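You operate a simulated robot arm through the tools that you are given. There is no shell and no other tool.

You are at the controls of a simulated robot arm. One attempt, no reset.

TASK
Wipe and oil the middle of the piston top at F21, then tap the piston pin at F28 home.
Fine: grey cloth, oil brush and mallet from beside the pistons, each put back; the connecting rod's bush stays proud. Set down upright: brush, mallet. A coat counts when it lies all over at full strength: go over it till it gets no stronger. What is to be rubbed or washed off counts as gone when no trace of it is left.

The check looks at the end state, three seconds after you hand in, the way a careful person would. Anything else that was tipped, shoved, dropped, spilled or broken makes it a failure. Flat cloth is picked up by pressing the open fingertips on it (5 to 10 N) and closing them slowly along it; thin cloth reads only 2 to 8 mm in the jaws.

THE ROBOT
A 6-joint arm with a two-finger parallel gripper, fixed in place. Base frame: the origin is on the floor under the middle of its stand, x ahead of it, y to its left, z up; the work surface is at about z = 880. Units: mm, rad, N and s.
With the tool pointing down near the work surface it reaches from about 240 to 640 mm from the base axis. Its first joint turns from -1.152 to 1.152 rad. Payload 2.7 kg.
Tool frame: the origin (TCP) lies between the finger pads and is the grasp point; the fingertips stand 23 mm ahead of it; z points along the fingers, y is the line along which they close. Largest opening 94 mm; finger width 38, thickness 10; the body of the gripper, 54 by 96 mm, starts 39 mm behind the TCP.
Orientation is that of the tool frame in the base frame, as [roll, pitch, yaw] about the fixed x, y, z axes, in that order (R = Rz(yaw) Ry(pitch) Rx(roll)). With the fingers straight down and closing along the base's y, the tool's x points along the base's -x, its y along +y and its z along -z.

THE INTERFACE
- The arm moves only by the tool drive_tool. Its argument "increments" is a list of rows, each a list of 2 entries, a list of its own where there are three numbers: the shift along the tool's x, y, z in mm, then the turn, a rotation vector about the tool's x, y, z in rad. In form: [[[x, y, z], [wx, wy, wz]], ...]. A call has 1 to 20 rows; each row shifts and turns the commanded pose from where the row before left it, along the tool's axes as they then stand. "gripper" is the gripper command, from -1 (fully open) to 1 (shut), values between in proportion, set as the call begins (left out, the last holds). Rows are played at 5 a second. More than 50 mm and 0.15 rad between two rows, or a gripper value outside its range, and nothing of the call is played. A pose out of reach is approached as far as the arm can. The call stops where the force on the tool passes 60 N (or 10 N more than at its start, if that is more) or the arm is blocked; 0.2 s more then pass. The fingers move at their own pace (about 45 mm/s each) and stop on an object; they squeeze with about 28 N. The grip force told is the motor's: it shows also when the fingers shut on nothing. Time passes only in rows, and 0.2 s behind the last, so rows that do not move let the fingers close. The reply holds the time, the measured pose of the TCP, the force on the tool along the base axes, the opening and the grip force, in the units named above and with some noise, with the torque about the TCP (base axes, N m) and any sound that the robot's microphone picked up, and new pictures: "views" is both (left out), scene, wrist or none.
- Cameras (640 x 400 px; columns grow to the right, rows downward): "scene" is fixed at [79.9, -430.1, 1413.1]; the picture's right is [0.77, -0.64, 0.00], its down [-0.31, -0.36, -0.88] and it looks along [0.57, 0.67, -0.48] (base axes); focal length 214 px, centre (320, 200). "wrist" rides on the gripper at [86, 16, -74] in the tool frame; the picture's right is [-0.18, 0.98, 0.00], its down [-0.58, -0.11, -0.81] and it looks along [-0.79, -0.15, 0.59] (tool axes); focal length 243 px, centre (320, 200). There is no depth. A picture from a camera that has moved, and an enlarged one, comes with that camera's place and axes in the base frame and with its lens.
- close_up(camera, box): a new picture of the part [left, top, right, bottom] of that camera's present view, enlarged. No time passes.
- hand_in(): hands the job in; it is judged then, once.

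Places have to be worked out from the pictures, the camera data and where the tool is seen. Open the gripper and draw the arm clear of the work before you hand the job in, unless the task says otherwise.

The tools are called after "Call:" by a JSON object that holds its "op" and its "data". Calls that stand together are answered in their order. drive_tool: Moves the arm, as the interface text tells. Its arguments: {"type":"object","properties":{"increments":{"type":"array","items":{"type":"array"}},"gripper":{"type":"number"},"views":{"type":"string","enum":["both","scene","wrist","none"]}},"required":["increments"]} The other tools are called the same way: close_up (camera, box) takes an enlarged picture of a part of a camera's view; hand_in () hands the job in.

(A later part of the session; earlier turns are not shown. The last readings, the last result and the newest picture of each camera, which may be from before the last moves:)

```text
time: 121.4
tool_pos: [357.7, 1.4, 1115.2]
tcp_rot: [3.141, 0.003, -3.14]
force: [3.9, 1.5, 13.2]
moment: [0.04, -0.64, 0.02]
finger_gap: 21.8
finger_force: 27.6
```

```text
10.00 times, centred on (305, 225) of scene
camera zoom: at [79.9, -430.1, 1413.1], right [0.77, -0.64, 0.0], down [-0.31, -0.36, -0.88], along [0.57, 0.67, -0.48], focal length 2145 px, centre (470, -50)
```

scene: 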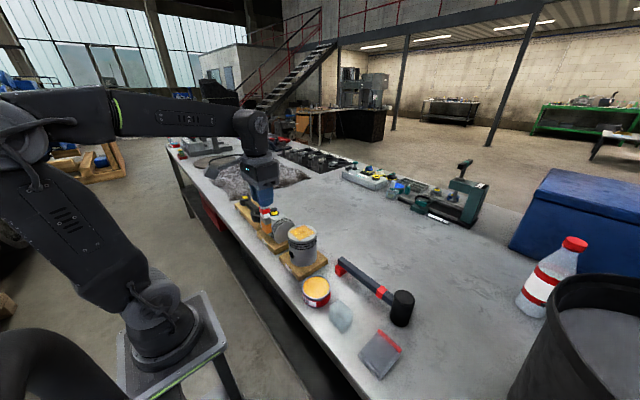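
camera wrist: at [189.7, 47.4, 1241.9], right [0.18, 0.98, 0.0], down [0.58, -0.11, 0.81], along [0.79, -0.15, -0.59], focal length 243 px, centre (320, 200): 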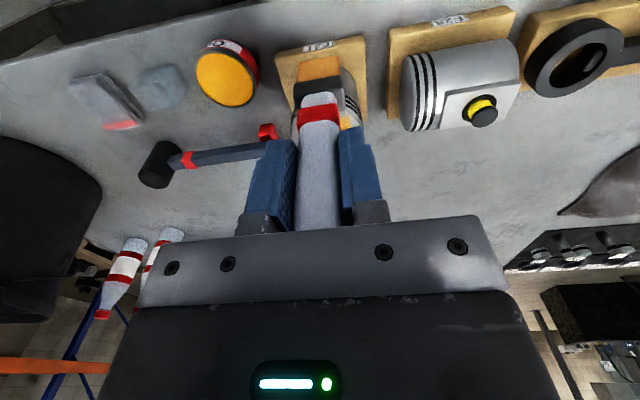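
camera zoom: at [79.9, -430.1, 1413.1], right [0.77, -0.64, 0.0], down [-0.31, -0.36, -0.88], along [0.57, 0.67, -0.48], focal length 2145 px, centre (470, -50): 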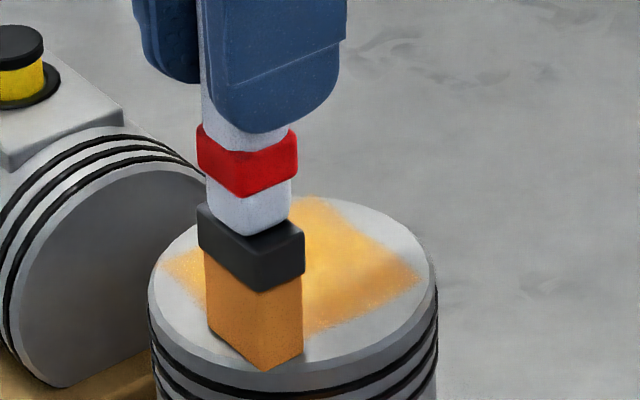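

Contact stays good. I now brush crosswise along y at x −24, −12 and 0.

Call:
{"op": "drive_tool", "data": {"increments": [[[-3, 9, -0.2], [0, 0, 0]], [[0, 9, 0], [0, 0, 0]], [[0, 9, 0], [0, 0, 0]], [[0, 10, 0], [0, 0, 0]], [[-12, 0, 0], [0, 0, 0]], [[0, -10, 0], [0, 0, 0]], [[0, -9, 0], [0, 0, 0]], [[0, -9, 0], [0, 0, 0]], [[0, -10, 0], [0, 0, 0]], [[-12, 0, 0], [0, 0, 0]], [[0, 10, 0], [0, 0, 0]], [[0, 9, 0], [0, 0, 0]], [[0, 9, 0], [0, 0, 0]], [[0, 10, 0], [0, 0, 0]], [[0, 0, 0], [0, 0, 0]]], "views": "none"}}

Call:
{"op": "drive_tool", "data": {"increments": [[[-12, 0, 0], [0, 0, 0]], [[0, -10, 0], [0, 0, 0]], [[0, -9, 0], [0, 0, 0]], [[0, -9, 0], [0, 0, 0]], [[0, -10, 0], [0, 0, 0]], [[-12, 0, 0], [0, 0, 0]], [[0, 10, 0], [0, 0, 0]], [[0, 9, 0], [0, 0, 0]], [[0, 9, 0], [0, 0, 0]], [[0, 10, 0], [0, 0, 0]], [[0, 0, 0], [0, 0, 0]]], "views": "none"}}

Call:
{"op": "close_up", "data": {"camera": "scene", "box": [280, 205, 330, 245]}}

```text
time: 124.6
tool_pos: [386.0, 36.2, 1115.1]
tcp_rot: [-3.141, 0.001, -3.141]
force: [-1.5, -7.1, 25.7]
moment: [-0.65, -0.08, -0.04]
finger_gap: 21.6
finger_force: 28.3
```

```text
time: 127.0
tool_pos: [409.0, 36.9, 1115.6]
tcp_rot: [3.141, -0.002, -3.14]
force: [0.1, -3.2, 6.8]
moment: [-0.26, -0.01, 0.03]
finger_gap: 21.7
finger_force: 27.6
```

```text
10.00 times, centred on (305, 225) of scene
camera zoom: at [79.8, -430.2, 1413.1], right [0.77, -0.64, 0.0], down [-0.31, -0.36, -0.88], along [0.57, 0.67, -0.48], focal length 2145 px, centre (470, -50)
```

zoom: 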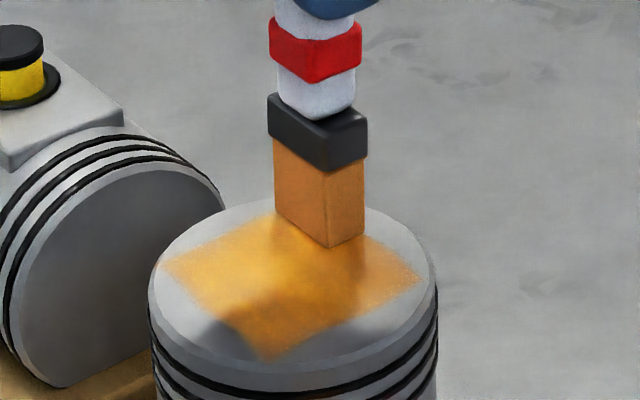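

All lanes done crosswise with contact. I lift and move to the same viewing pose to compare the coat.

Call:
{"op": "drive_tool", "data": {"increments": [[[0, 0, -20], [0, 0, 0]], [[32, 0, -32], [0, 0, 0]], [[45, -3, 0], [0, 0, 0]], [[45, -3, 0], [0, 0, 0]], [[10, 0, 0], [0, 0, 0]], [[0, 0, 0], [0, 0, 0]]], "views": "scene"}}

Call:
{"op": "close_up", "data": {"camera": "scene", "box": [290, 222, 320, 242]}}

```text
time: 128.4
tool_pos: [274.6, 31.9, 1166.5]
tcp_rot: [-3.141, 0.001, -3.14]
force: [0.3, 0.7, -0.6]
moment: [-0.02, 0.01, 0.02]
finger_gap: 21.8
finger_force: 27.5
```

scene: 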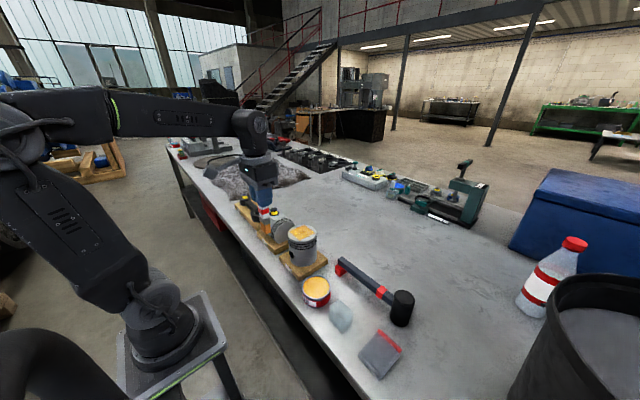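

```text
16.00 times, centred on (305, 232) of scene
camera zoom: at [79.9, -430.2, 1413.1], right [0.77, -0.64, 0.0], down [-0.31, -0.36, -0.88], along [0.57, 0.67, -0.48], focal length 3432 px, centre (560, -312)
```

zoom: 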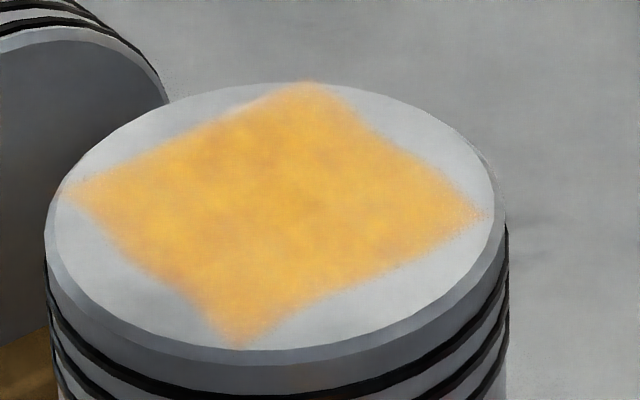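

The coat looks identical to the previous view, i.e. no stronger. I check the brush's remaining load and the coat edges up close.

Call:
{"op": "close_up", "data": {"camera": "scene", "box": [250, 190, 290, 225]}}

Call:
{"op": "close_up", "data": {"camera": "scene", "box": [284, 218, 324, 246]}}

Call:
{"op": "close_up", "data": {"camera": "wrist", "box": [260, 30, 400, 170]}}

```text
11.43 times, centred on (270, 208) of scene
camera zoom: at [79.9, -430.2, 1413.1], right [0.77, -0.64, 0.0], down [-0.31, -0.36, -0.88], along [0.57, 0.67, -0.48], focal length 2451 px, centre (891, 114)
```

zoom: 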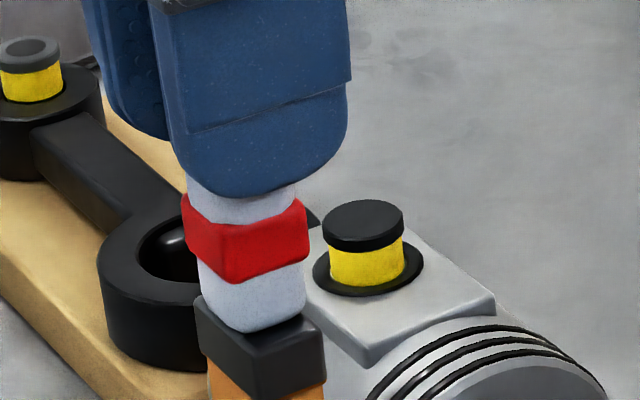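

```text
14.29 times, centred on (304, 232) of scene
camera zoom: at [79.9, -430.2, 1413.1], right [0.77, -0.64, 0.0], down [-0.31, -0.36, -0.88], along [0.57, 0.67, -0.48], focal length 3064 px, centre (549, -257)
```

zoom: 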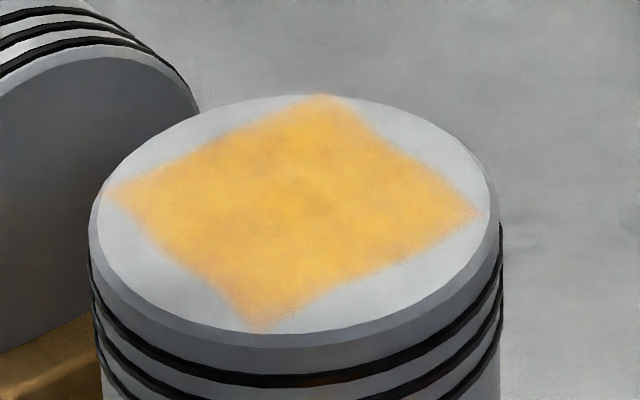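

```text
2.86 times, centred on (330, 100) of wrist
camera zoom: at [187.2, 47.3, 1242.3], right [0.18, 0.98, 0.0], down [0.58, -0.11, 0.81], along [0.79, -0.15, -0.59], focal length 693 px, centre (291, 486)
```

zoom: 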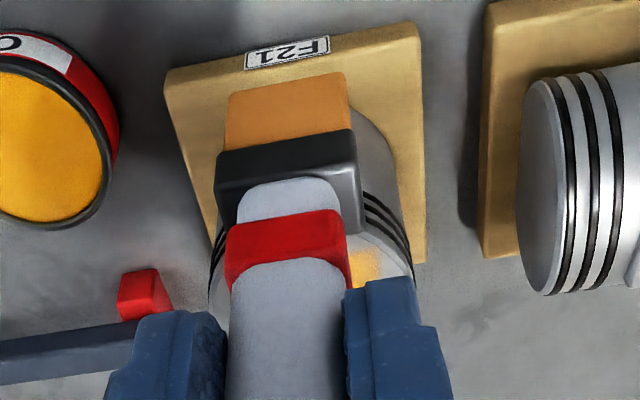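

Coat looks saturated; the +x/−y corner edge is slightly speckled, so I do one more perimeter pass reaching further out. I return above the −x/+y corner.

Call:
{"op": "drive_tool", "data": {"increments": [[[-41, 4, 0], [0, 0, 0]], [[-40, 3.6, 10], [0, 0, 0]], [[0, 0, 25], [0, 0, 0]], [[0, 0, 14], [0, 0, 0]], [[0, 0, 1], [0, 0, 0]], [[0, 0, 0], [0, 0, 0]]], "views": "none"}}

Call:
{"op": "drive_tool", "data": {"increments": [[[0, 0, 0.5], [0, 0, 0]], [[0, 0, 0], [0, 0, 0]]], "views": "none"}}

```text
time: 129.8
tool_pos: [357.6, 38.7, 1117.6]
tcp_rot: [-3.141, 0.0, -3.14]
force: [0.6, -0.4, -0.6]
moment: [-0.01, 0.0, 0.01]
finger_gap: 21.5
finger_force: 27.8
```

```text
time: 130.4
tool_pos: [358.3, 38.9, 1116.7]
tcp_rot: [-3.141, -0.001, -3.14]
force: [-0.2, -0.2, -0.9]
moment: [0.0, -0.01, 0.01]
finger_gap: 21.7
finger_force: 28.4
```

Call:
{"op": "drive_tool", "data": {"increments": [[[2, 0.5, 0.7], [0, 0, 0]], [[0, 0, 0], [0, 0, 0]]], "views": "none"}}

Call:
{"op": "drive_tool", "data": {"increments": [[[0, 0, 0.5], [0, 0, 0]], [[0, 0, 0], [0, 0, 0]]], "views": "none"}}

```text
time: 131.0
tool_pos: [355.6, 41.1, 1115.7]
tcp_rot: [-3.141, 0.0, -3.14]
force: [0.2, -0.4, 0.4]
moment: [-0.05, -0.01, 0.03]
finger_gap: 21.7
finger_force: 27.3
```

```text
time: 131.6
tool_pos: [356.8, 38.6, 1114.8]
tcp_rot: [3.141, -0.001, -3.14]
force: [-0.1, -0.8, -1.6]
moment: [0.0, -0.02, 0.0]
finger_gap: 21.8
finger_force: 27.6
```

Still free; I step down further.

Call:
{"op": "drive_tool", "data": {"increments": [[[0, 0, 0.6], [0, 0, 0]], [[0, 0, 0], [0, 0, 0]]], "views": "none"}}

Call:
{"op": "drive_tool", "data": {"increments": [[[0, 0, 0.4], [0, 0, 0]], [[0, 0, 0], [0, 0, 0]]], "views": "none"}}

```text
time: 132.2
tool_pos: [357.4, 38.6, 1115.2]
tcp_rot: [3.14, 0.001, -3.141]
force: [-0.6, 1.7, 3.8]
moment: [0.15, 0.06, 0.01]
finger_gap: 21.7
finger_force: 28.4
```

```text
time: 132.8
tool_pos: [356.9, 38.4, 1115.0]
tcp_rot: [3.141, 0.003, -3.139]
force: [-1.7, 0.8, 15.6]
moment: [0.06, 0.08, -0.01]
finger_gap: 21.7
finger_force: 27.7
```

Contact at ~15 N. I run the perimeter loop now.

Call:
{"op": "drive_tool", "data": {"increments": [[[-11, 0, -0.2], [0, 0, 0]], [[-11, 0, 0], [0, 0, 0]], [[-11, 0, 0], [0, 0, 0]], [[-11, 0, 0], [0, 0, 0]], [[-11, 0, 0], [0, 0, 0]], [[0, -10, 0], [0, 0, 0]], [[0, -10, 0], [0, 0, 0]], [[0, -10, 0], [0, 0, 0]], [[0, -11, 0], [0, 0, 0]], [[11, 0, 0], [0, 0, 0]], [[11, 0, 0], [0, 0, 0]], [[11, 0, 0], [0, 0, 0]], [[11, 0, 0], [0, 0, 0]], [[11, 0, 0], [0, 0, 0]], [[0, 10, 0], [0, 0, 0]], [[0, 10, 0], [0, 0, 0]], [[0, 10, 0], [0, 0, 0]], [[0, 11, 0], [0, 0, 0]], [[0, 0, 0], [0, 0, 0]]], "views": "none"}}

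Call:
{"op": "close_up", "data": {"camera": "scene", "box": [280, 205, 330, 245]}}

```text
time: 136.8
tool_pos: [355.9, 38.8, 1113.8]
tcp_rot: [-3.138, 0.003, -3.138]
force: [0.3, -9.5, 29.8]
moment: [-0.67, -0.07, -0.05]
finger_gap: 21.9
finger_force: 28.5
```

```text
10.00 times, centred on (305, 225) of scene
camera zoom: at [79.6, -430.5, 1413.1], right [0.77, -0.64, 0.0], down [-0.31, -0.36, -0.88], along [0.57, 0.67, -0.48], focal length 2145 px, centre (470, -50)
```

zoom: 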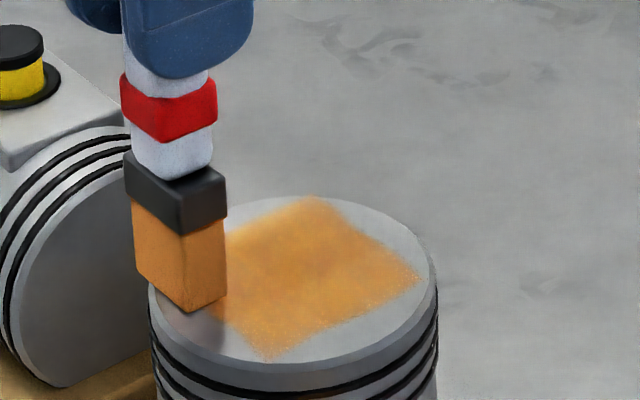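

The perimeter was brushed with firm contact. I lift and inspect once more from the same viewpoint.

Call:
{"op": "drive_tool", "data": {"increments": [[[0, 0, -20], [0, 0, 0]], [[20, -2, -32], [0, 0, 0]], [[40, -3, 0], [0, 0, 0]], [[20, -3, 0], [0, 0, 0]], [[0, 0, 0], [0, 0, 0]]], "views": "both"}}

Call:
{"op": "close_up", "data": {"camera": "scene", "box": [290, 222, 320, 242]}}

Call:
{"op": "close_up", "data": {"camera": "wrist", "box": [240, 0, 400, 240]}}

```text
time: 138.0
tool_pos: [275.3, 32.7, 1163.6]
tcp_rot: [3.141, -0.001, -3.139]
force: [0.0, 0.8, -1.0]
moment: [0.02, -0.01, 0.01]
finger_gap: 21.6
finger_force: 28.1
camera wrist: at [187.8, 47.5, 1238.8], right [0.18, 0.98, 0.0], down [0.58, -0.11, 0.81], along [0.79, -0.15, -0.59], focal length 243 px, centre (320, 200)
```

scene: 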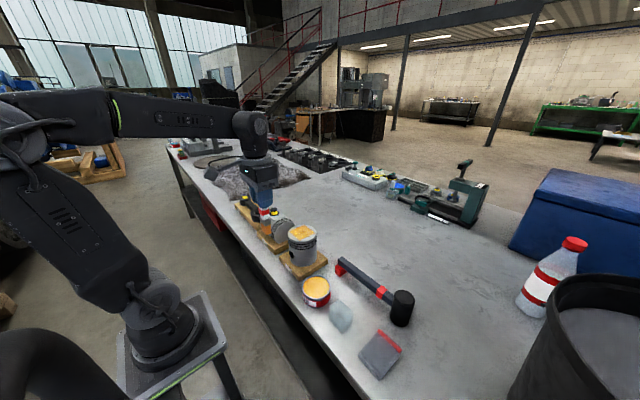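
wrist: 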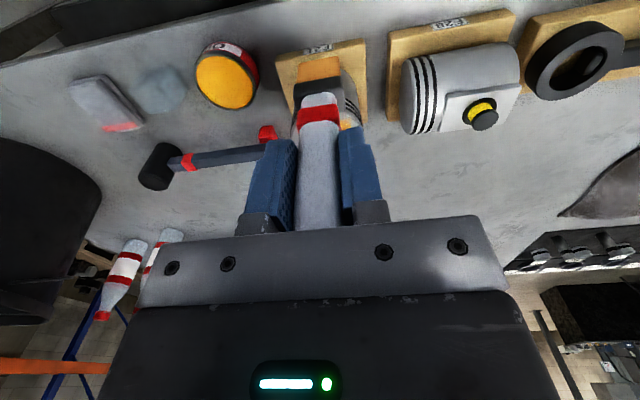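

```text
16.00 times, centred on (305, 232) of scene
camera zoom: at [79.9, -430.2, 1413.1], right [0.77, -0.64, 0.0], down [-0.31, -0.36, -0.88], along [0.57, 0.67, -0.48], focal length 3432 px, centre (560, -312)
```

zoom: 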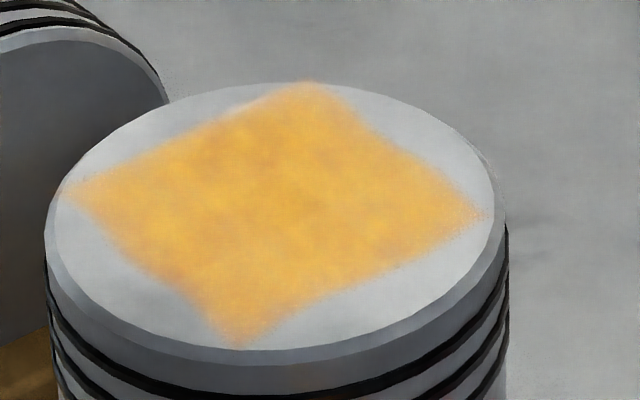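

```text
1.67 times, centred on (320, 120) of wrist
camera zoom: at [187.8, 47.5, 1238.8], right [0.18, 0.98, 0.0], down [0.58, -0.11, 0.81], along [0.79, -0.15, -0.59], focal length 404 px, centre (320, 333)
```

zoom: 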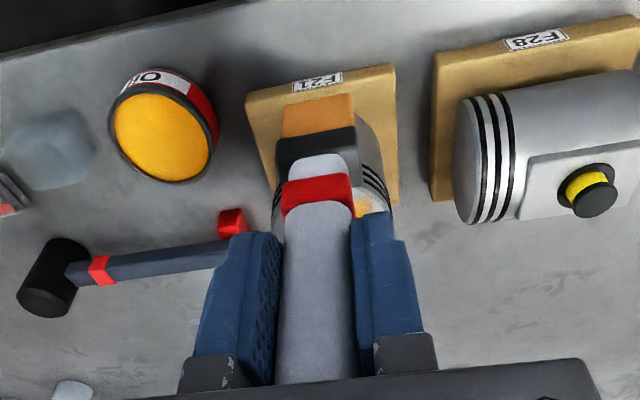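

Three successive views are identical: full strength. Now I carry the brush back above its holder at (329.5,−209.8).

Call:
{"op": "drive_tool", "data": {"increments": [[[-9, -40.4, 0], [0, 0, 0]], [[-9, -40.4, 0], [0, 0, 0]], [[-9, -40.4, 0], [0, 0, 0]], [[-9, -40.4, 0], [0, 0, 0]], [[-9, -40.4, 0], [0, 0, 0]], [[-9, -40.4, 0], [0, 0, 0]], [[0, 0, 30], [0, 0, 0]], [[0, 0, 25], [0, 0, 0]], [[0, 0, 0], [0, 0, 0]], [[0, 0, 0], [0, 0, 0]]], "views": "both"}}

Call:
{"op": "close_up", "data": {"camera": "scene", "box": [300, 250, 380, 340]}}

Call:
{"op": "close_up", "data": {"camera": "wrist", "box": [200, 0, 440, 160]}}

```text
time: 140.2
tool_pos: [327.6, -208.9, 1111.4]
tcp_rot: [-3.14, 0.001, -3.14]
force: [-0.9, -0.2, -0.6]
moment: [-0.02, 0.0, 0.03]
finger_gap: 21.7
finger_force: 27.9
camera wrist: at [241.9, -193.6, 1187.2], right [0.18, 0.98, 0.0], down [0.58, -0.11, 0.81], along [0.79, -0.15, -0.59], focal length 243 px, centre (320, 200)
```

scene: 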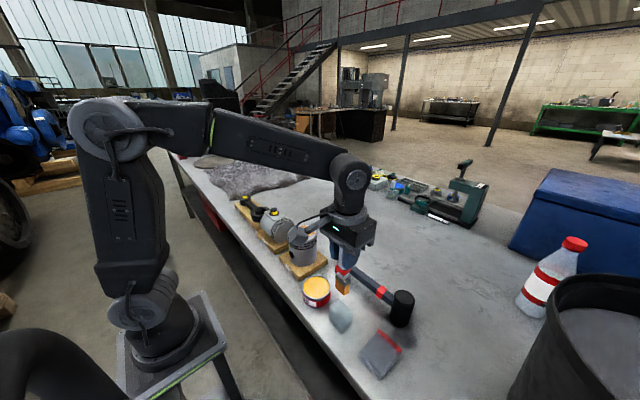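
wrist: 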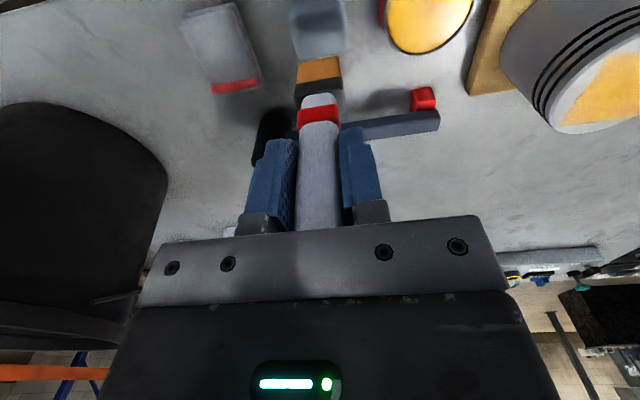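

```text
4.44 times, centred on (340, 295) of scene
camera zoom: at [80.0, -430.2, 1413.1], right [0.77, -0.64, 0.0], down [-0.31, -0.36, -0.88], along [0.57, 0.67, -0.48], focal length 953 px, centre (231, -222)
```

zoom: 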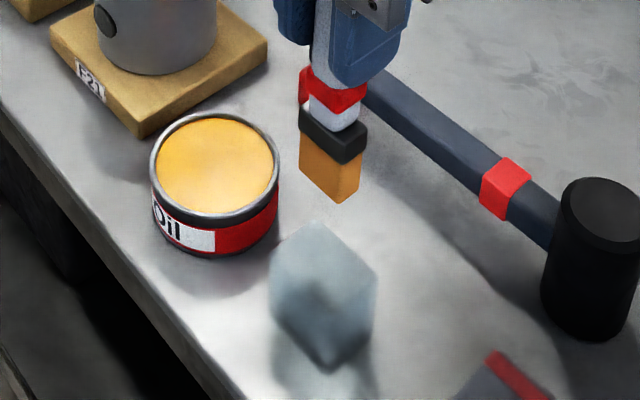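

```text
2.50 times, centred on (320, 80) of wrist
camera zoom: at [241.9, -193.6, 1187.2], right [0.18, 0.98, 0.0], down [0.58, -0.11, 0.81], along [0.79, -0.15, -0.59], focal length 606 px, centre (320, 500)
```

zoom: 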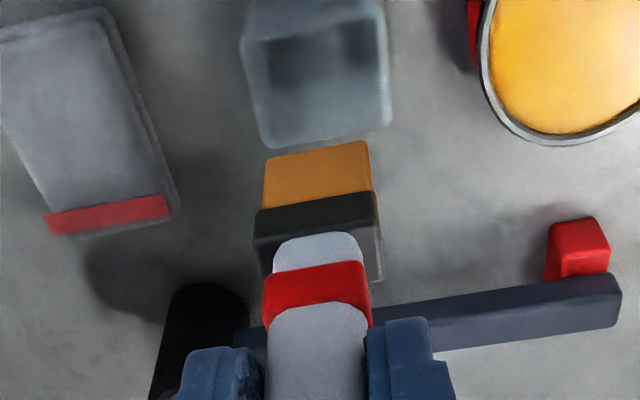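

The brush is above the holder. I take a couple of still readings to average the pose before inserting.

Call:
{"op": "drive_tool", "data": {"increments": [[[0, 0, 0], [0, 0, 0]]], "views": "none"}}

Call:
{"op": "drive_tool", "data": {"increments": [[[0, 0, 0], [0, 0, 0]]], "views": "none"}}

Call:
{"op": "drive_tool", "data": {"increments": [[[0, 0, 0], [0, 0, 0]]], "views": "none"}}

```text
time: 140.6
tool_pos: [330.4, -209.8, 1112.8]
tcp_rot: [-3.141, 0.0, -3.14]
force: [-0.9, 0.0, -1.4]
moment: [0.0, 0.03, -0.06]
finger_gap: 21.8
finger_force: 27.9
```

```text
time: 141.0
tool_pos: [329.3, -209.6, 1112.8]
tcp_rot: [-3.141, 0.001, -3.139]
force: [0.0, 0.6, -1.0]
moment: [0.01, -0.02, -0.03]
finger_gap: 21.9
finger_force: 28.4
```

```text
time: 141.4
tool_pos: [329.5, -210.1, 1112.8]
tcp_rot: [3.14, 0.0, -3.139]
force: [0.7, 0.5, -0.6]
moment: [-0.03, 0.03, 0.01]
finger_gap: 21.7
finger_force: 28.0
```

Average (329.2,−209.6) matches the home position. I lower the brush into the holder down to just above its floor, watching the force.

Call:
{"op": "drive_tool", "data": {"increments": [[[0, 0, 25], [0, 0, 0]], [[0, 0, 25], [0, 0, 0]], [[0, 0, 15], [0, 0, 0]], [[0, 0, 0], [0, 0, 0]]], "views": "both"}}

Call:
{"op": "close_up", "data": {"camera": "scene", "box": [310, 270, 370, 340]}}

Call:
{"op": "close_up", "data": {"camera": "wrist", "box": [220, 0, 420, 160]}}

```text
time: 142.4
tool_pos: [328.1, -209.4, 1045.2]
tcp_rot: [-3.141, 0.001, -3.14]
force: [-0.8, -0.6, -0.7]
moment: [-0.02, 0.02, 0.0]
finger_gap: 21.6
finger_force: 28.5
camera wrist: at [241.9, -194.1, 1120.1], right [0.18, 0.98, 0.0], down [0.58, -0.11, 0.81], along [0.79, -0.15, -0.59], focal length 243 px, centre (320, 200)
```

scene: 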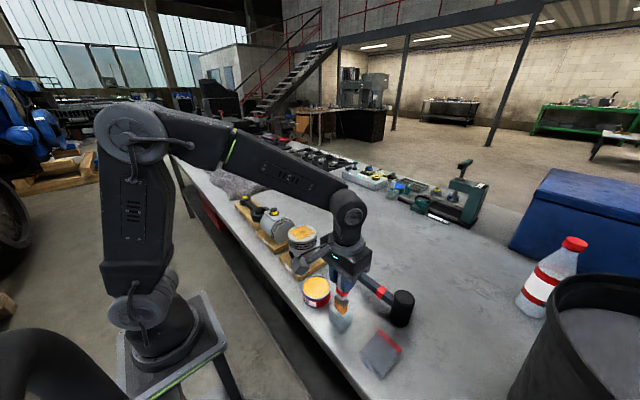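
wrist: 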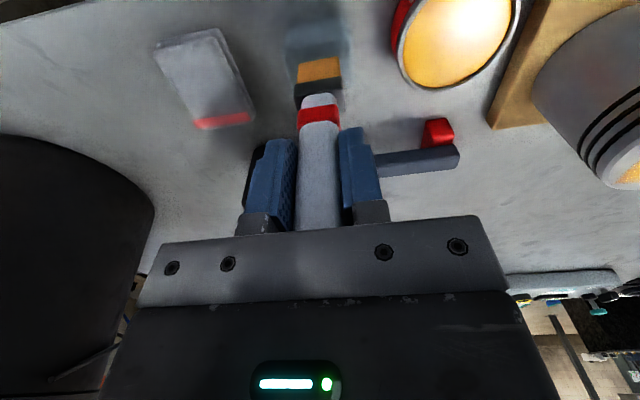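

```text
5.71 times, centred on (340, 305) of scene
camera zoom: at [80.0, -430.2, 1413.1], right [0.77, -0.64, 0.0], down [-0.31, -0.36, -0.88], along [0.57, 0.67, -0.48], focal length 1226 px, centre (206, -400)
```

zoom: 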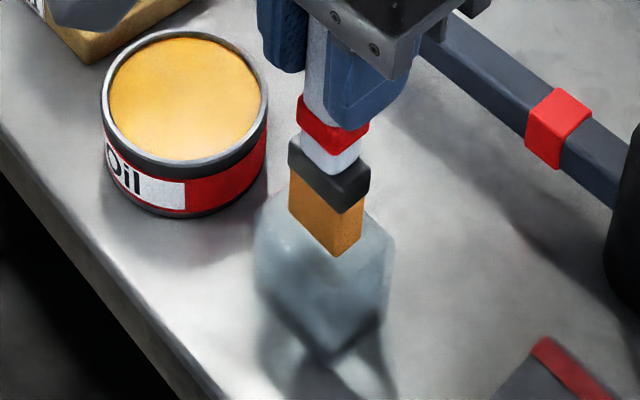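

```text
2.50 times, centred on (320, 80) of wrist
camera zoom: at [241.9, -194.1, 1120.1], right [0.18, 0.98, 0.0], down [0.58, -0.11, 0.81], along [0.79, -0.15, -0.59], focal length 606 px, centre (320, 500)
```

zoom: 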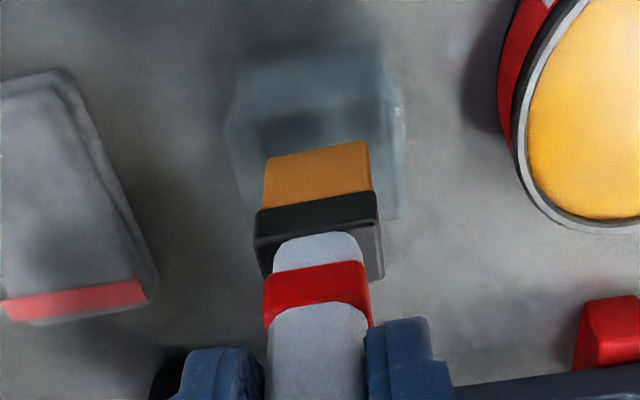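

The tip is over the holder opening, nicely centred. I continue down in steps.

Call:
{"op": "drive_tool", "data": {"increments": [[[0, 0, 8], [0, 0, 0]], [[0, 0, 8], [0, 0, 0]], [[0, 0, 8], [0, 0, 0]], [[0, 0, 6], [0, 0, 0]], [[0, 0, 0], [0, 0, 0]]], "views": "none"}}

Call:
{"op": "close_up", "data": {"camera": "scene", "box": [310, 270, 370, 340]}}

Call:
{"op": "close_up", "data": {"camera": "wrist", "box": [220, 0, 420, 160]}}

```text
time: 143.6
tool_pos: [331.0, -209.8, 1015.0]
tcp_rot: [3.141, 0.001, -3.139]
force: [-0.3, 0.6, -1.0]
moment: [-0.01, -0.01, 0.01]
finger_gap: 21.7
finger_force: 27.6
```

```text
5.71 times, centred on (340, 305) of scene
camera zoom: at [80.0, -430.2, 1413.1], right [0.77, -0.64, 0.0], down [-0.31, -0.36, -0.88], along [0.57, 0.67, -0.48], focal length 1226 px, centre (206, -400)
```

zoom: 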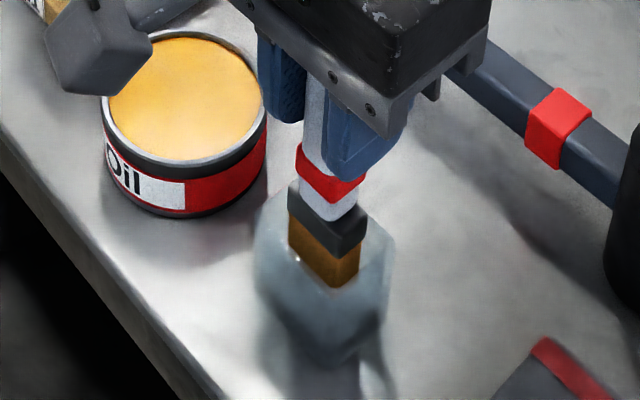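

```text
2.50 times, centred on (320, 80) of wrist
camera zoom: at [242.9, -194.0, 1090.4], right [0.18, 0.98, 0.0], down [0.58, -0.11, 0.81], along [0.79, -0.15, -0.59], focal length 606 px, centre (320, 500)
```

zoom: 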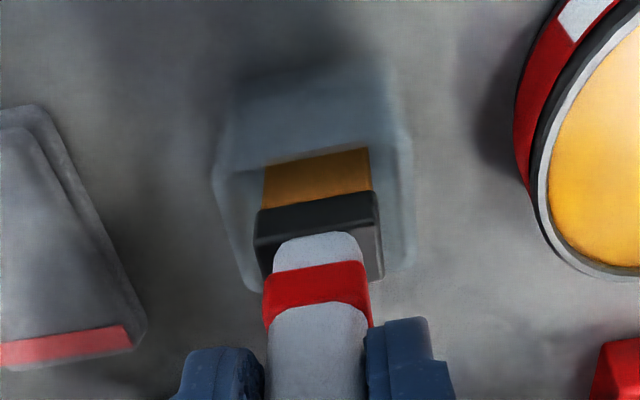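

The bristles are entering the holder freely. I continue down slowly toward the floor.

Call:
{"op": "drive_tool", "data": {"increments": [[[0, 0, 4], [0, 0, 0]], [[0, 0, 4], [0, 0, 0]], [[0, 0, 3], [0, 0, 0]], [[0, 0, 0], [0, 0, 0]]], "views": "none"}}

Call:
{"op": "drive_tool", "data": {"increments": [[[0, 0, 2], [0, 0, 0]], [[0, 0, 0], [0, 0, 0]]], "views": "none"}}

Call:
{"op": "drive_tool", "data": {"increments": [[[0, 0, 2], [0, 0, 0]], [[0, 0, 0], [0, 0, 0]]], "views": "none"}}

```text
time: 144.6
tool_pos: [330.5, -210.1, 1004.2]
tcp_rot: [3.141, 0.001, -3.141]
force: [-0.6, -0.9, -1.1]
moment: [0.0, -0.02, 0.0]
finger_gap: 21.9
finger_force: 28.0
```

```text
time: 145.2
tool_pos: [329.9, -209.6, 1001.5]
tcp_rot: [3.141, -0.001, -3.139]
force: [-0.2, -0.4, -0.5]
moment: [0.0, 0.0, 0.01]
finger_gap: 21.5
finger_force: 28.3
```

```text
time: 145.8
tool_pos: [330.5, -211.2, 999.5]
tcp_rot: [3.141, 0.0, -3.14]
force: [0.2, 0.0, -0.7]
moment: [0.01, 0.02, 0.05]
finger_gap: 21.7
finger_force: 27.6
```

No contact yet at z≈1000; I keep stepping 1 mm at a time.

Call:
{"op": "drive_tool", "data": {"increments": [[[0, 0, 1], [0, 0, 0]], [[0, 0, 0], [0, 0, 0]]], "views": "none"}}

Call:
{"op": "drive_tool", "data": {"increments": [[[0, 0, 1], [0, 0, 0]], [[0, 0, 0], [0, 0, 0]]], "views": "none"}}

Call:
{"op": "drive_tool", "data": {"increments": [[[0, 0, 1], [0, 0, 0]], [[0, 0, 0], [0, 0, 0]]], "views": "none"}}

```text
time: 146.4
tool_pos: [331.7, -210.2, 999.5]
tcp_rot: [3.141, 0.0, -3.142]
force: [-0.2, -0.2, -0.8]
moment: [0.0, 0.02, 0.01]
finger_gap: 21.7
finger_force: 28.5
```

```text
time: 147.0
tool_pos: [330.0, -210.6, 998.7]
tcp_rot: [-3.14, 0.0, -3.139]
force: [-0.4, 0.0, -0.3]
moment: [0.02, 0.03, 0.0]
finger_gap: 21.9
finger_force: 28.4
```

```text
time: 147.6
tool_pos: [331.0, -211.3, 997.3]
tcp_rot: [-3.141, 0.002, -3.141]
force: [0.0, -0.3, -0.3]
moment: [-0.02, -0.02, 0.02]
finger_gap: 21.4
finger_force: 27.7
```

Continue a little further to find the floor.

Call:
{"op": "drive_tool", "data": {"increments": [[[0, 0, 1], [0, 0, 0]], [[0, 0, 0], [0, 0, 0]]], "views": "none"}}

Call:
{"op": "drive_tool", "data": {"increments": [[[0, 0, 1], [0, 0, 0]], [[0, 0, 0], [0, 0, 0]]], "views": "none"}}

Call:
{"op": "close_up", "data": {"camera": "scene", "box": [310, 270, 370, 340]}}

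Call:
{"op": "close_up", "data": {"camera": "wrist", "box": [220, 0, 420, 160]}}

```text
time: 148.2
tool_pos: [330.7, -211.3, 997.6]
tcp_rot: [-3.141, 0.0, -3.141]
force: [-0.5, 0.3, -2.0]
moment: [-0.02, 0.0, 0.01]
finger_gap: 21.6
finger_force: 27.7
```

```text
time: 148.8
tool_pos: [330.2, -211.3, 995.3]
tcp_rot: [3.141, 0.001, -3.138]
force: [0.2, 0.0, -0.7]
moment: [0.01, 0.0, -0.02]
finger_gap: 21.6
finger_force: 28.1
```

```text
5.71 times, centred on (340, 305) of scene
camera zoom: at [80.0, -430.2, 1413.1], right [0.77, -0.64, 0.0], down [-0.31, -0.36, -0.88], along [0.57, 0.67, -0.48], focal length 1226 px, centre (206, -400)
```

zoom: 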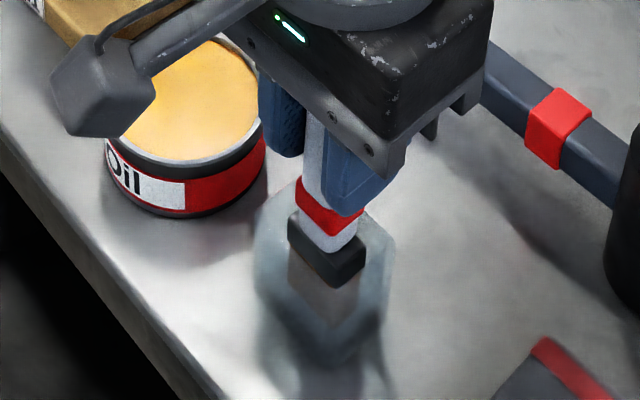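

```text
2.50 times, centred on (320, 80) of wrist
camera zoom: at [242.8, -195.2, 1071.0], right [0.18, 0.98, 0.0], down [0.58, -0.11, 0.81], along [0.79, -0.15, -0.59], focal length 606 px, centre (320, 500)
```

zoom: 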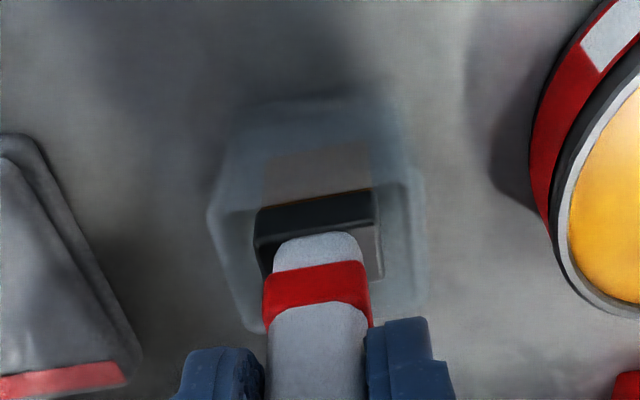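

The ferrule is at the same height as in the original picture, so the floor must be right there. One more small step.

Call:
{"op": "drive_tool", "data": {"increments": [[[0, 0, 0.7], [0, 0, 0]], [[0, 0, 0], [0, 0, 0]]], "views": "none"}}

Call:
{"op": "drive_tool", "data": {"increments": [[[0, 0, 0.7], [0, 0, 0]], [[0, 0, 0], [0, 0, 0]]], "views": "none"}}

```text
time: 149.4
tool_pos: [329.6, -211.4, 995.0]
tcp_rot: [-3.141, 0.001, -3.14]
force: [-0.5, 0.4, -0.9]
moment: [-0.01, -0.02, 0.0]
finger_gap: 21.4
finger_force: 27.6
```

```text
time: 150.0
tool_pos: [330.7, -211.5, 994.6]
tcp_rot: [3.141, 0.0, -3.139]
force: [-0.2, 0.2, -1.1]
moment: [0.01, 0.01, -0.04]
finger_gap: 21.5
finger_force: 29.0
```

Still no contact; a bit further in small steps.

Call:
{"op": "drive_tool", "data": {"increments": [[[0, 0.8, 0.8], [0, 0, 0]], [[0, 0, 0], [0, 0, 0]]], "views": "none"}}

Call:
{"op": "drive_tool", "data": {"increments": [[[0, 0, 0.8], [0, 0, 0]], [[0, 0, 0], [0, 0, 0]]], "views": "none"}}

Call:
{"op": "drive_tool", "data": {"increments": [[[0, 0, 0.8], [0, 0, 0]], [[0, 0, 0], [0, 0, 0]]], "views": "none"}}

```text
time: 150.6
tool_pos: [330.0, -210.9, 992.9]
tcp_rot: [3.141, 0.0, -3.14]
force: [-0.4, -1.1, 0.2]
moment: [-0.07, 0.0, -0.01]
finger_gap: 21.7
finger_force: 27.8
```

```text
time: 151.2
tool_pos: [330.2, -210.4, 993.1]
tcp_rot: [3.141, 0.002, -3.138]
force: [-3.6, 3.1, 16.2]
moment: [0.28, 0.25, 0.02]
finger_gap: 21.7
finger_force: 27.9
```

```text
time: 151.8
tool_pos: [330.6, -210.9, 993.1]
tcp_rot: [-3.138, 0.003, -3.141]
force: [-5.8, 2.1, 32.1]
moment: [0.22, 0.39, 0.0]
finger_gap: 21.6
finger_force: 28.1
```

Floor contact at TCP z≈993.4. I relieve the press to a couple of newtons and then open gently.

Call:
{"op": "drive_tool", "data": {"increments": [[[0, 0, -1.6], [0, 0, 0]], [[0, 0, 0], [0, 0, 0]], [[0, 0, 0], [0, 0, 0]]], "views": "none"}}

```text
time: 152.6
tool_pos: [330.6, -209.7, 993.6]
tcp_rot: [-3.141, 0.002, -3.14]
force: [0.4, -3.8, 20.4]
moment: [-0.33, -0.22, -0.04]
finger_gap: 21.6
finger_force: 28.4
```

Call:
{"op": "drive_tool", "data": {"increments": [[[0, 0, -0.8], [0, 0, 0]], [[0, 0, 0], [0, 0, 0]], [[0, 0, 0], [0, 0, 0]]], "views": "none"}}

```text
time: 153.4
tool_pos: [329.8, -209.4, 993.2]
tcp_rot: [3.137, -0.003, -3.14]
force: [-0.7, -0.8, -0.6]
moment: [-0.01, 0.02, 0.03]
finger_gap: 21.7
finger_force: 28.1
```

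Now unloaded. I lower 0.5 mm to touch, then open slowly.

Call:
{"op": "drive_tool", "data": {"increments": [[[0, 0, 0.5], [0, 0, 0]], [[0, 0, 0], [0, 0, 0]]], "views": "none"}}

Call:
{"op": "drive_tool", "data": {"increments": [[[0, 0, 0], [0, 0, 0]], [[0, 0, 0], [0, 0, 0]]], "gripper": 0.45, "views": "wrist"}}

Call:
{"op": "close_up", "data": {"camera": "scene", "box": [310, 250, 370, 340]}}

```text
time: 154.0
tool_pos: [331.2, -210.6, 992.7]
tcp_rot: [-3.14, -0.002, -3.138]
force: [-0.6, -0.3, -1.3]
moment: [-0.01, 0.0, 0.01]
finger_gap: 21.8
finger_force: 27.8
```

```text
time: 154.6
tool_pos: [330.2, -210.0, 995.0]
tcp_rot: [-3.141, 0.0, -3.14]
force: [0.0, -0.6, 0.0]
moment: [-0.01, -0.01, 0.04]
finger_gap: 25.9
finger_force: 0.1
camera wrist: at [243.0, -194.1, 1069.7], right [0.18, 0.98, 0.0], down [0.58, -0.11, 0.81], along [0.79, -0.15, -0.59], focal length 243 px, centre (320, 200)
```

wrist: 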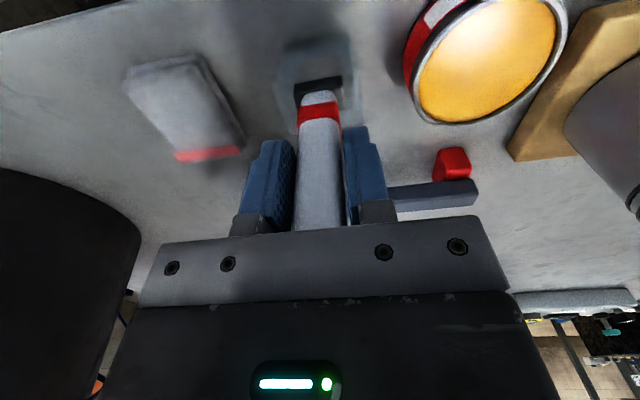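

```text
4.44 times, centred on (340, 295) of scene
camera zoom: at [79.9, -430.1, 1413.1], right [0.77, -0.64, 0.0], down [-0.31, -0.36, -0.88], along [0.57, 0.67, -0.48], focal length 953 px, centre (231, -222)
```

zoom: 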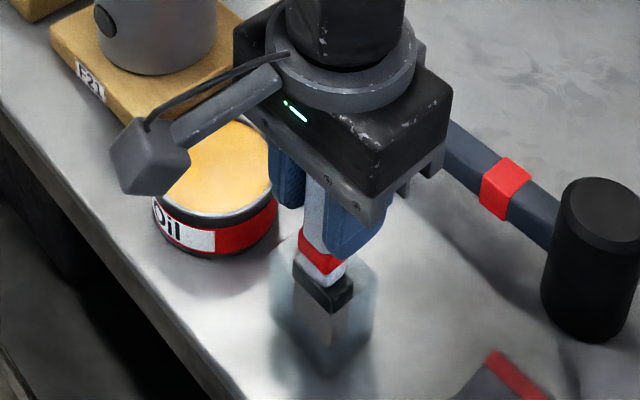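

Released; the brush stands in its holder. I open wider and lift straight up.

Call:
{"op": "drive_tool", "data": {"increments": [[[0, 0, 0], [0, 0, 0]], [[0, 0, 0], [0, 0, 0]], [[0, 0, -20], [0, 0, 0]], [[0, 0, -30], [0, 0, 0]], [[0, 0, -40], [0, 0, 0]], [[0, 0, -40], [0, 0, 0]], [[0, 0, -40], [0, 0, 0]], [[20, 0, -30], [0, 0, 0]], [[30, 0, 0], [0, 0, 0]], [[0, 0, 0], [0, 0, 0]]], "gripper": -0.3, "views": "both"}}

Call:
{"op": "close_up", "data": {"camera": "scene", "box": [300, 260, 420, 380]}}

Call:
{"op": "close_up", "data": {"camera": "wrist", "box": [200, 0, 480, 180]}}

```text
time: 156.8
tool_pos: [278.4, -211.7, 1192.7]
tcp_rot: [3.141, 0.002, -3.14]
force: [0.0, -0.8, -0.2]
moment: [-0.02, -0.02, 0.0]
finger_gap: 61.1
finger_force: 0.0
camera wrist: at [192.4, -195.5, 1268.6], right [0.18, 0.98, 0.0], down [0.58, -0.11, 0.81], along [0.79, -0.15, -0.59], focal length 243 px, centre (320, 200)
```

scene: 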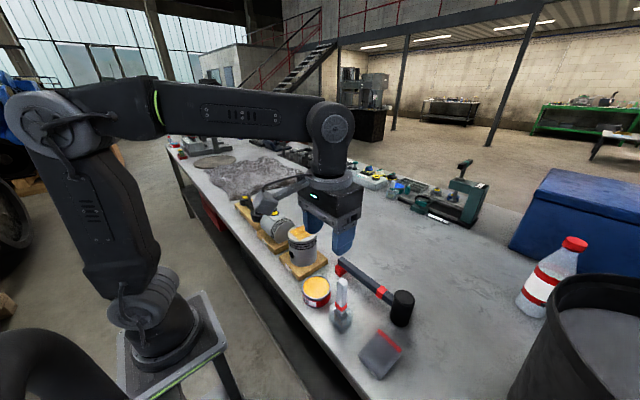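
wrist: 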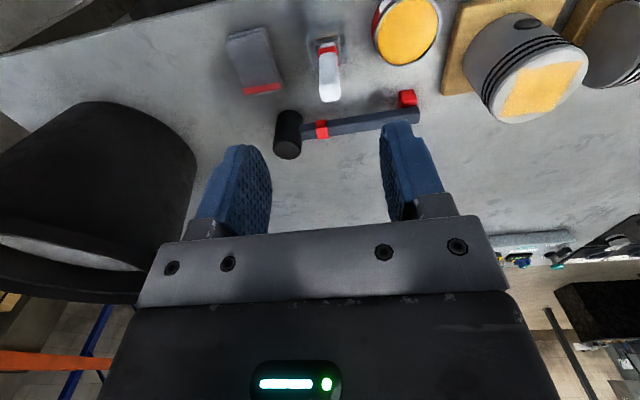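

```text
3.33 times, centred on (360, 320) of scene
camera zoom: at [79.9, -430.1, 1413.1], right [0.77, -0.64, 0.0], down [-0.31, -0.36, -0.88], along [0.57, 0.67, -0.48], focal length 715 px, centre (187, -200)
```

zoom: 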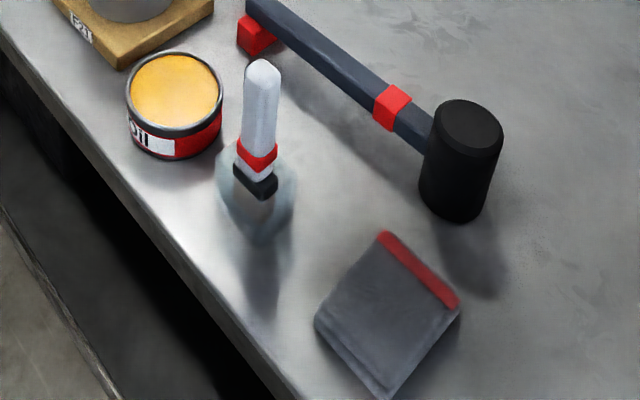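

```text
2.22 times, centred on (340, 90) of wrist
camera zoom: at [192.4, -195.5, 1268.6], right [0.18, 0.98, 0.0], down [0.58, -0.11, 0.81], along [0.79, -0.15, -0.59], focal length 539 px, centre (276, 444)
```

zoom: 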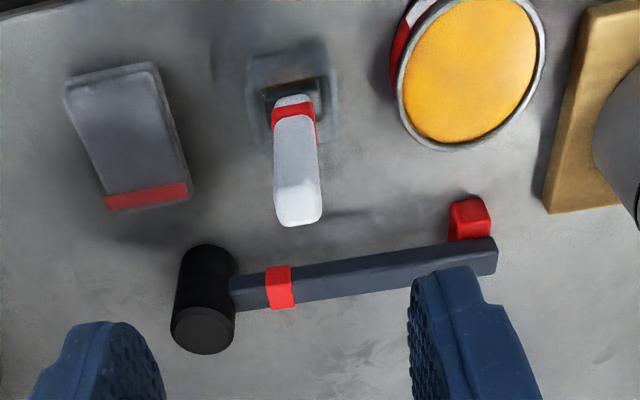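

The brush stands upright in its holder, cloth in place. Next the mallet: its handle runs along y at x≈453.5, ring at y≈−241. I move above it and turn the tool by +90° about the vertical so the jaws close across the handle.

Call:
{"op": "drive_tool", "data": {"increments": [[[-43.7, -7.3, 5], [0, 0, 0]], [[-43.7, -7.3, 5], [0, 0, 0]], [[-43.7, -7.3, 5], [0, 0, 0]], [[-43.7, -7.3, 5], [0, 0, 0]], [[0, 0, 0], [0, 0, -0.1428]], [[0, 0, 0], [0, 0, -0.1428]], [[0, 0, 0], [0, 0, -0.1428]], [[0, 0, 0], [0, 0, -0.1428]], [[0, 0, 0], [0, 0, -0.1428]], [[0, 0, 0], [0, 0, -0.1428]], [[0, 0, 0], [0, 0, -0.1428]], [[0, 0, 0], [0, 0, -0.1428]], [[0, 0, 0], [0, 0, -0.1428]], [[0, 0, 0], [0, 0, -0.1428]], [[0, 0, 0], [0, 0, -0.1428]], [[0, 0, 0], [0, 0, 0]], [[0, 0, 0], [0, 0, 0]]], "gripper": -1, "views": "both"}}

Call:
{"op": "close_up", "data": {"camera": "wrist", "box": [160, 0, 480, 210]}}

```text
time: 160.4
tool_pos: [454.7, -239.0, 1173.5]
tcp_rot: [3.141, -0.001, -1.568]
force: [0.0, 0.8, -1.0]
moment: [0.01, -0.01, -0.01]
finger_gap: 94.0
finger_force: 0.1
camera wrist: at [438.6, -326.0, 1248.7], right [-0.98, 0.18, 0.0], down [0.11, 0.58, 0.81], along [0.15, 0.79, -0.59], focal length 243 px, centre (320, 200)
```

scene: 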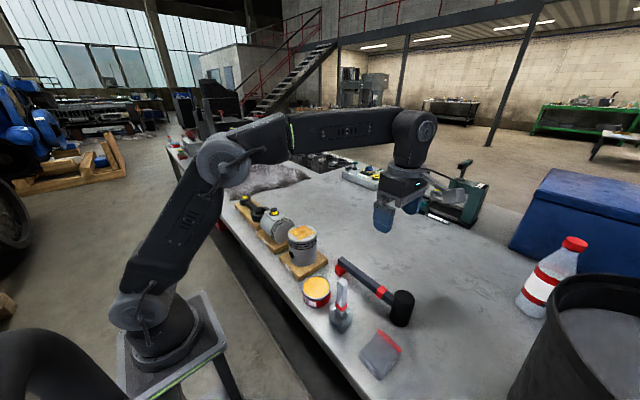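
wrist: 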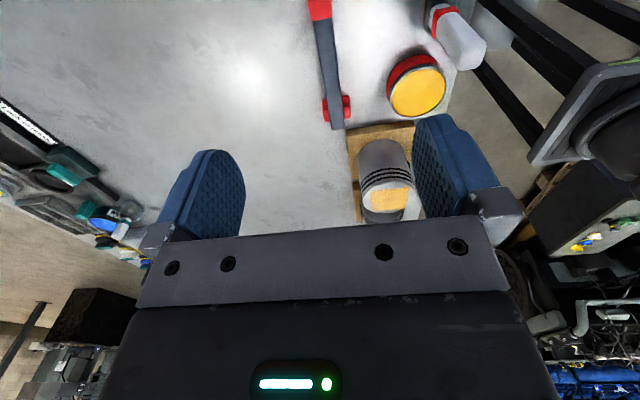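

```text
1.90 times, centred on (320, 105) of wrist
camera zoom: at [438.6, -326.0, 1248.7], right [-0.98, 0.18, 0.0], down [0.11, 0.58, 0.81], along [0.15, 0.79, -0.59], focal length 462 px, centre (320, 381)
```

zoom: 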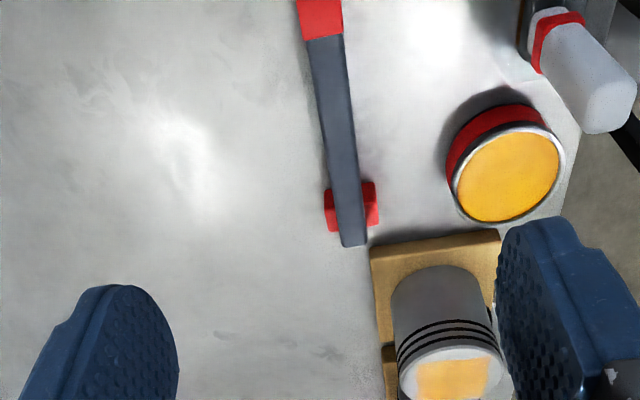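

Yaw is now −90° as wanted, the handle axis reads x≈455.5. I lower to z≈1000 for a closer look.

Call:
{"op": "drive_tool", "data": {"increments": [[[0.5, -0.8, 45], [0, 0, 0]], [[0, 0, 45], [0, 0, 0]], [[0, 0, 45], [0, 0, 0]], [[0, 0, 35], [0, 0, 0]], [[0, 0, 0], [0, 0, 0]], [[0, 0, 0], [0, 0, 0]]], "gripper": -1, "views": "both"}}

Call:
{"op": "close_up", "data": {"camera": "wrist", "box": [160, 0, 480, 240]}}

Call:
{"op": "close_up", "data": {"camera": "scene", "box": [340, 230, 440, 340]}}

```text
time: 161.8
tool_pos: [454.3, -240.1, 1003.6]
tcp_rot: [-3.141, 0.0, -1.569]
force: [0.3, 0.9, -0.1]
moment: [0.01, 0.0, 0.03]
finger_gap: 94.2
finger_force: 0.0
camera wrist: at [437.1, -327.2, 1079.0], right [-0.98, 0.18, 0.0], down [0.11, 0.58, 0.81], along [0.15, 0.79, -0.59], focal length 243 px, centre (320, 200)
```

scene: 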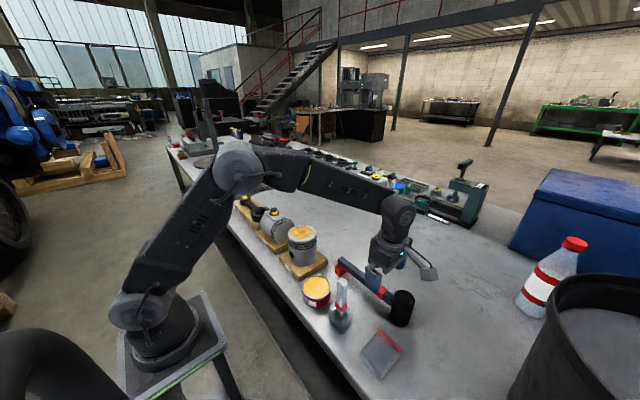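
wrist: 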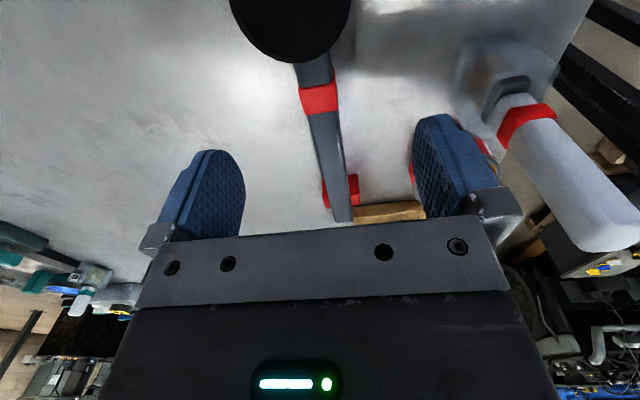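

```text
1.67 times, centred on (320, 120) of wrist
camera zoom: at [437.1, -327.2, 1079.0], right [-0.98, 0.18, 0.0], down [0.11, 0.58, 0.81], along [0.15, 0.79, -0.59], focal length 404 px, centre (320, 333)
```

zoom: 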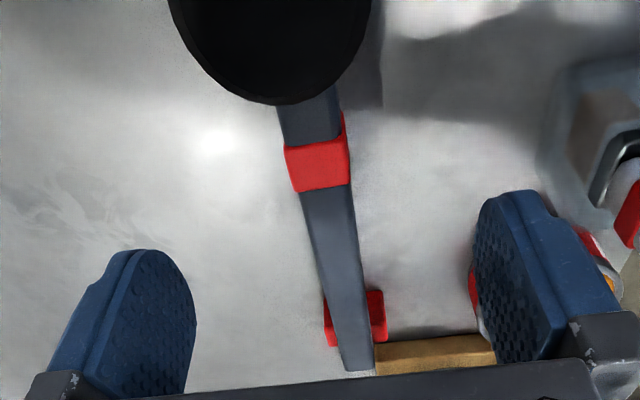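

```text
3.64 times, centred on (390, 285) of scene
camera zoom: at [79.9, -430.2, 1413.1], right [0.77, -0.64, 0.0], down [-0.31, -0.36, -0.88], along [0.57, 0.67, -0.48], focal length 780 px, centre (66, -109)
```

zoom: 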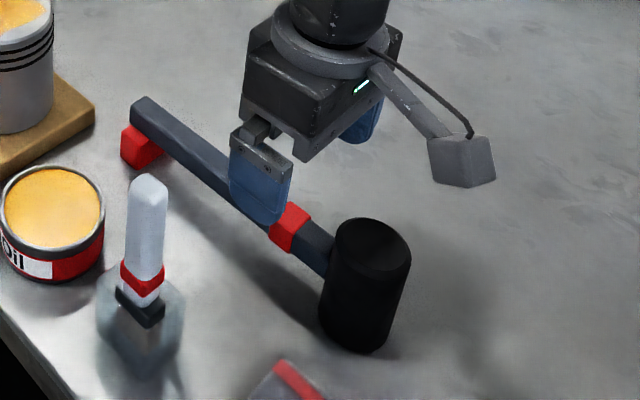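

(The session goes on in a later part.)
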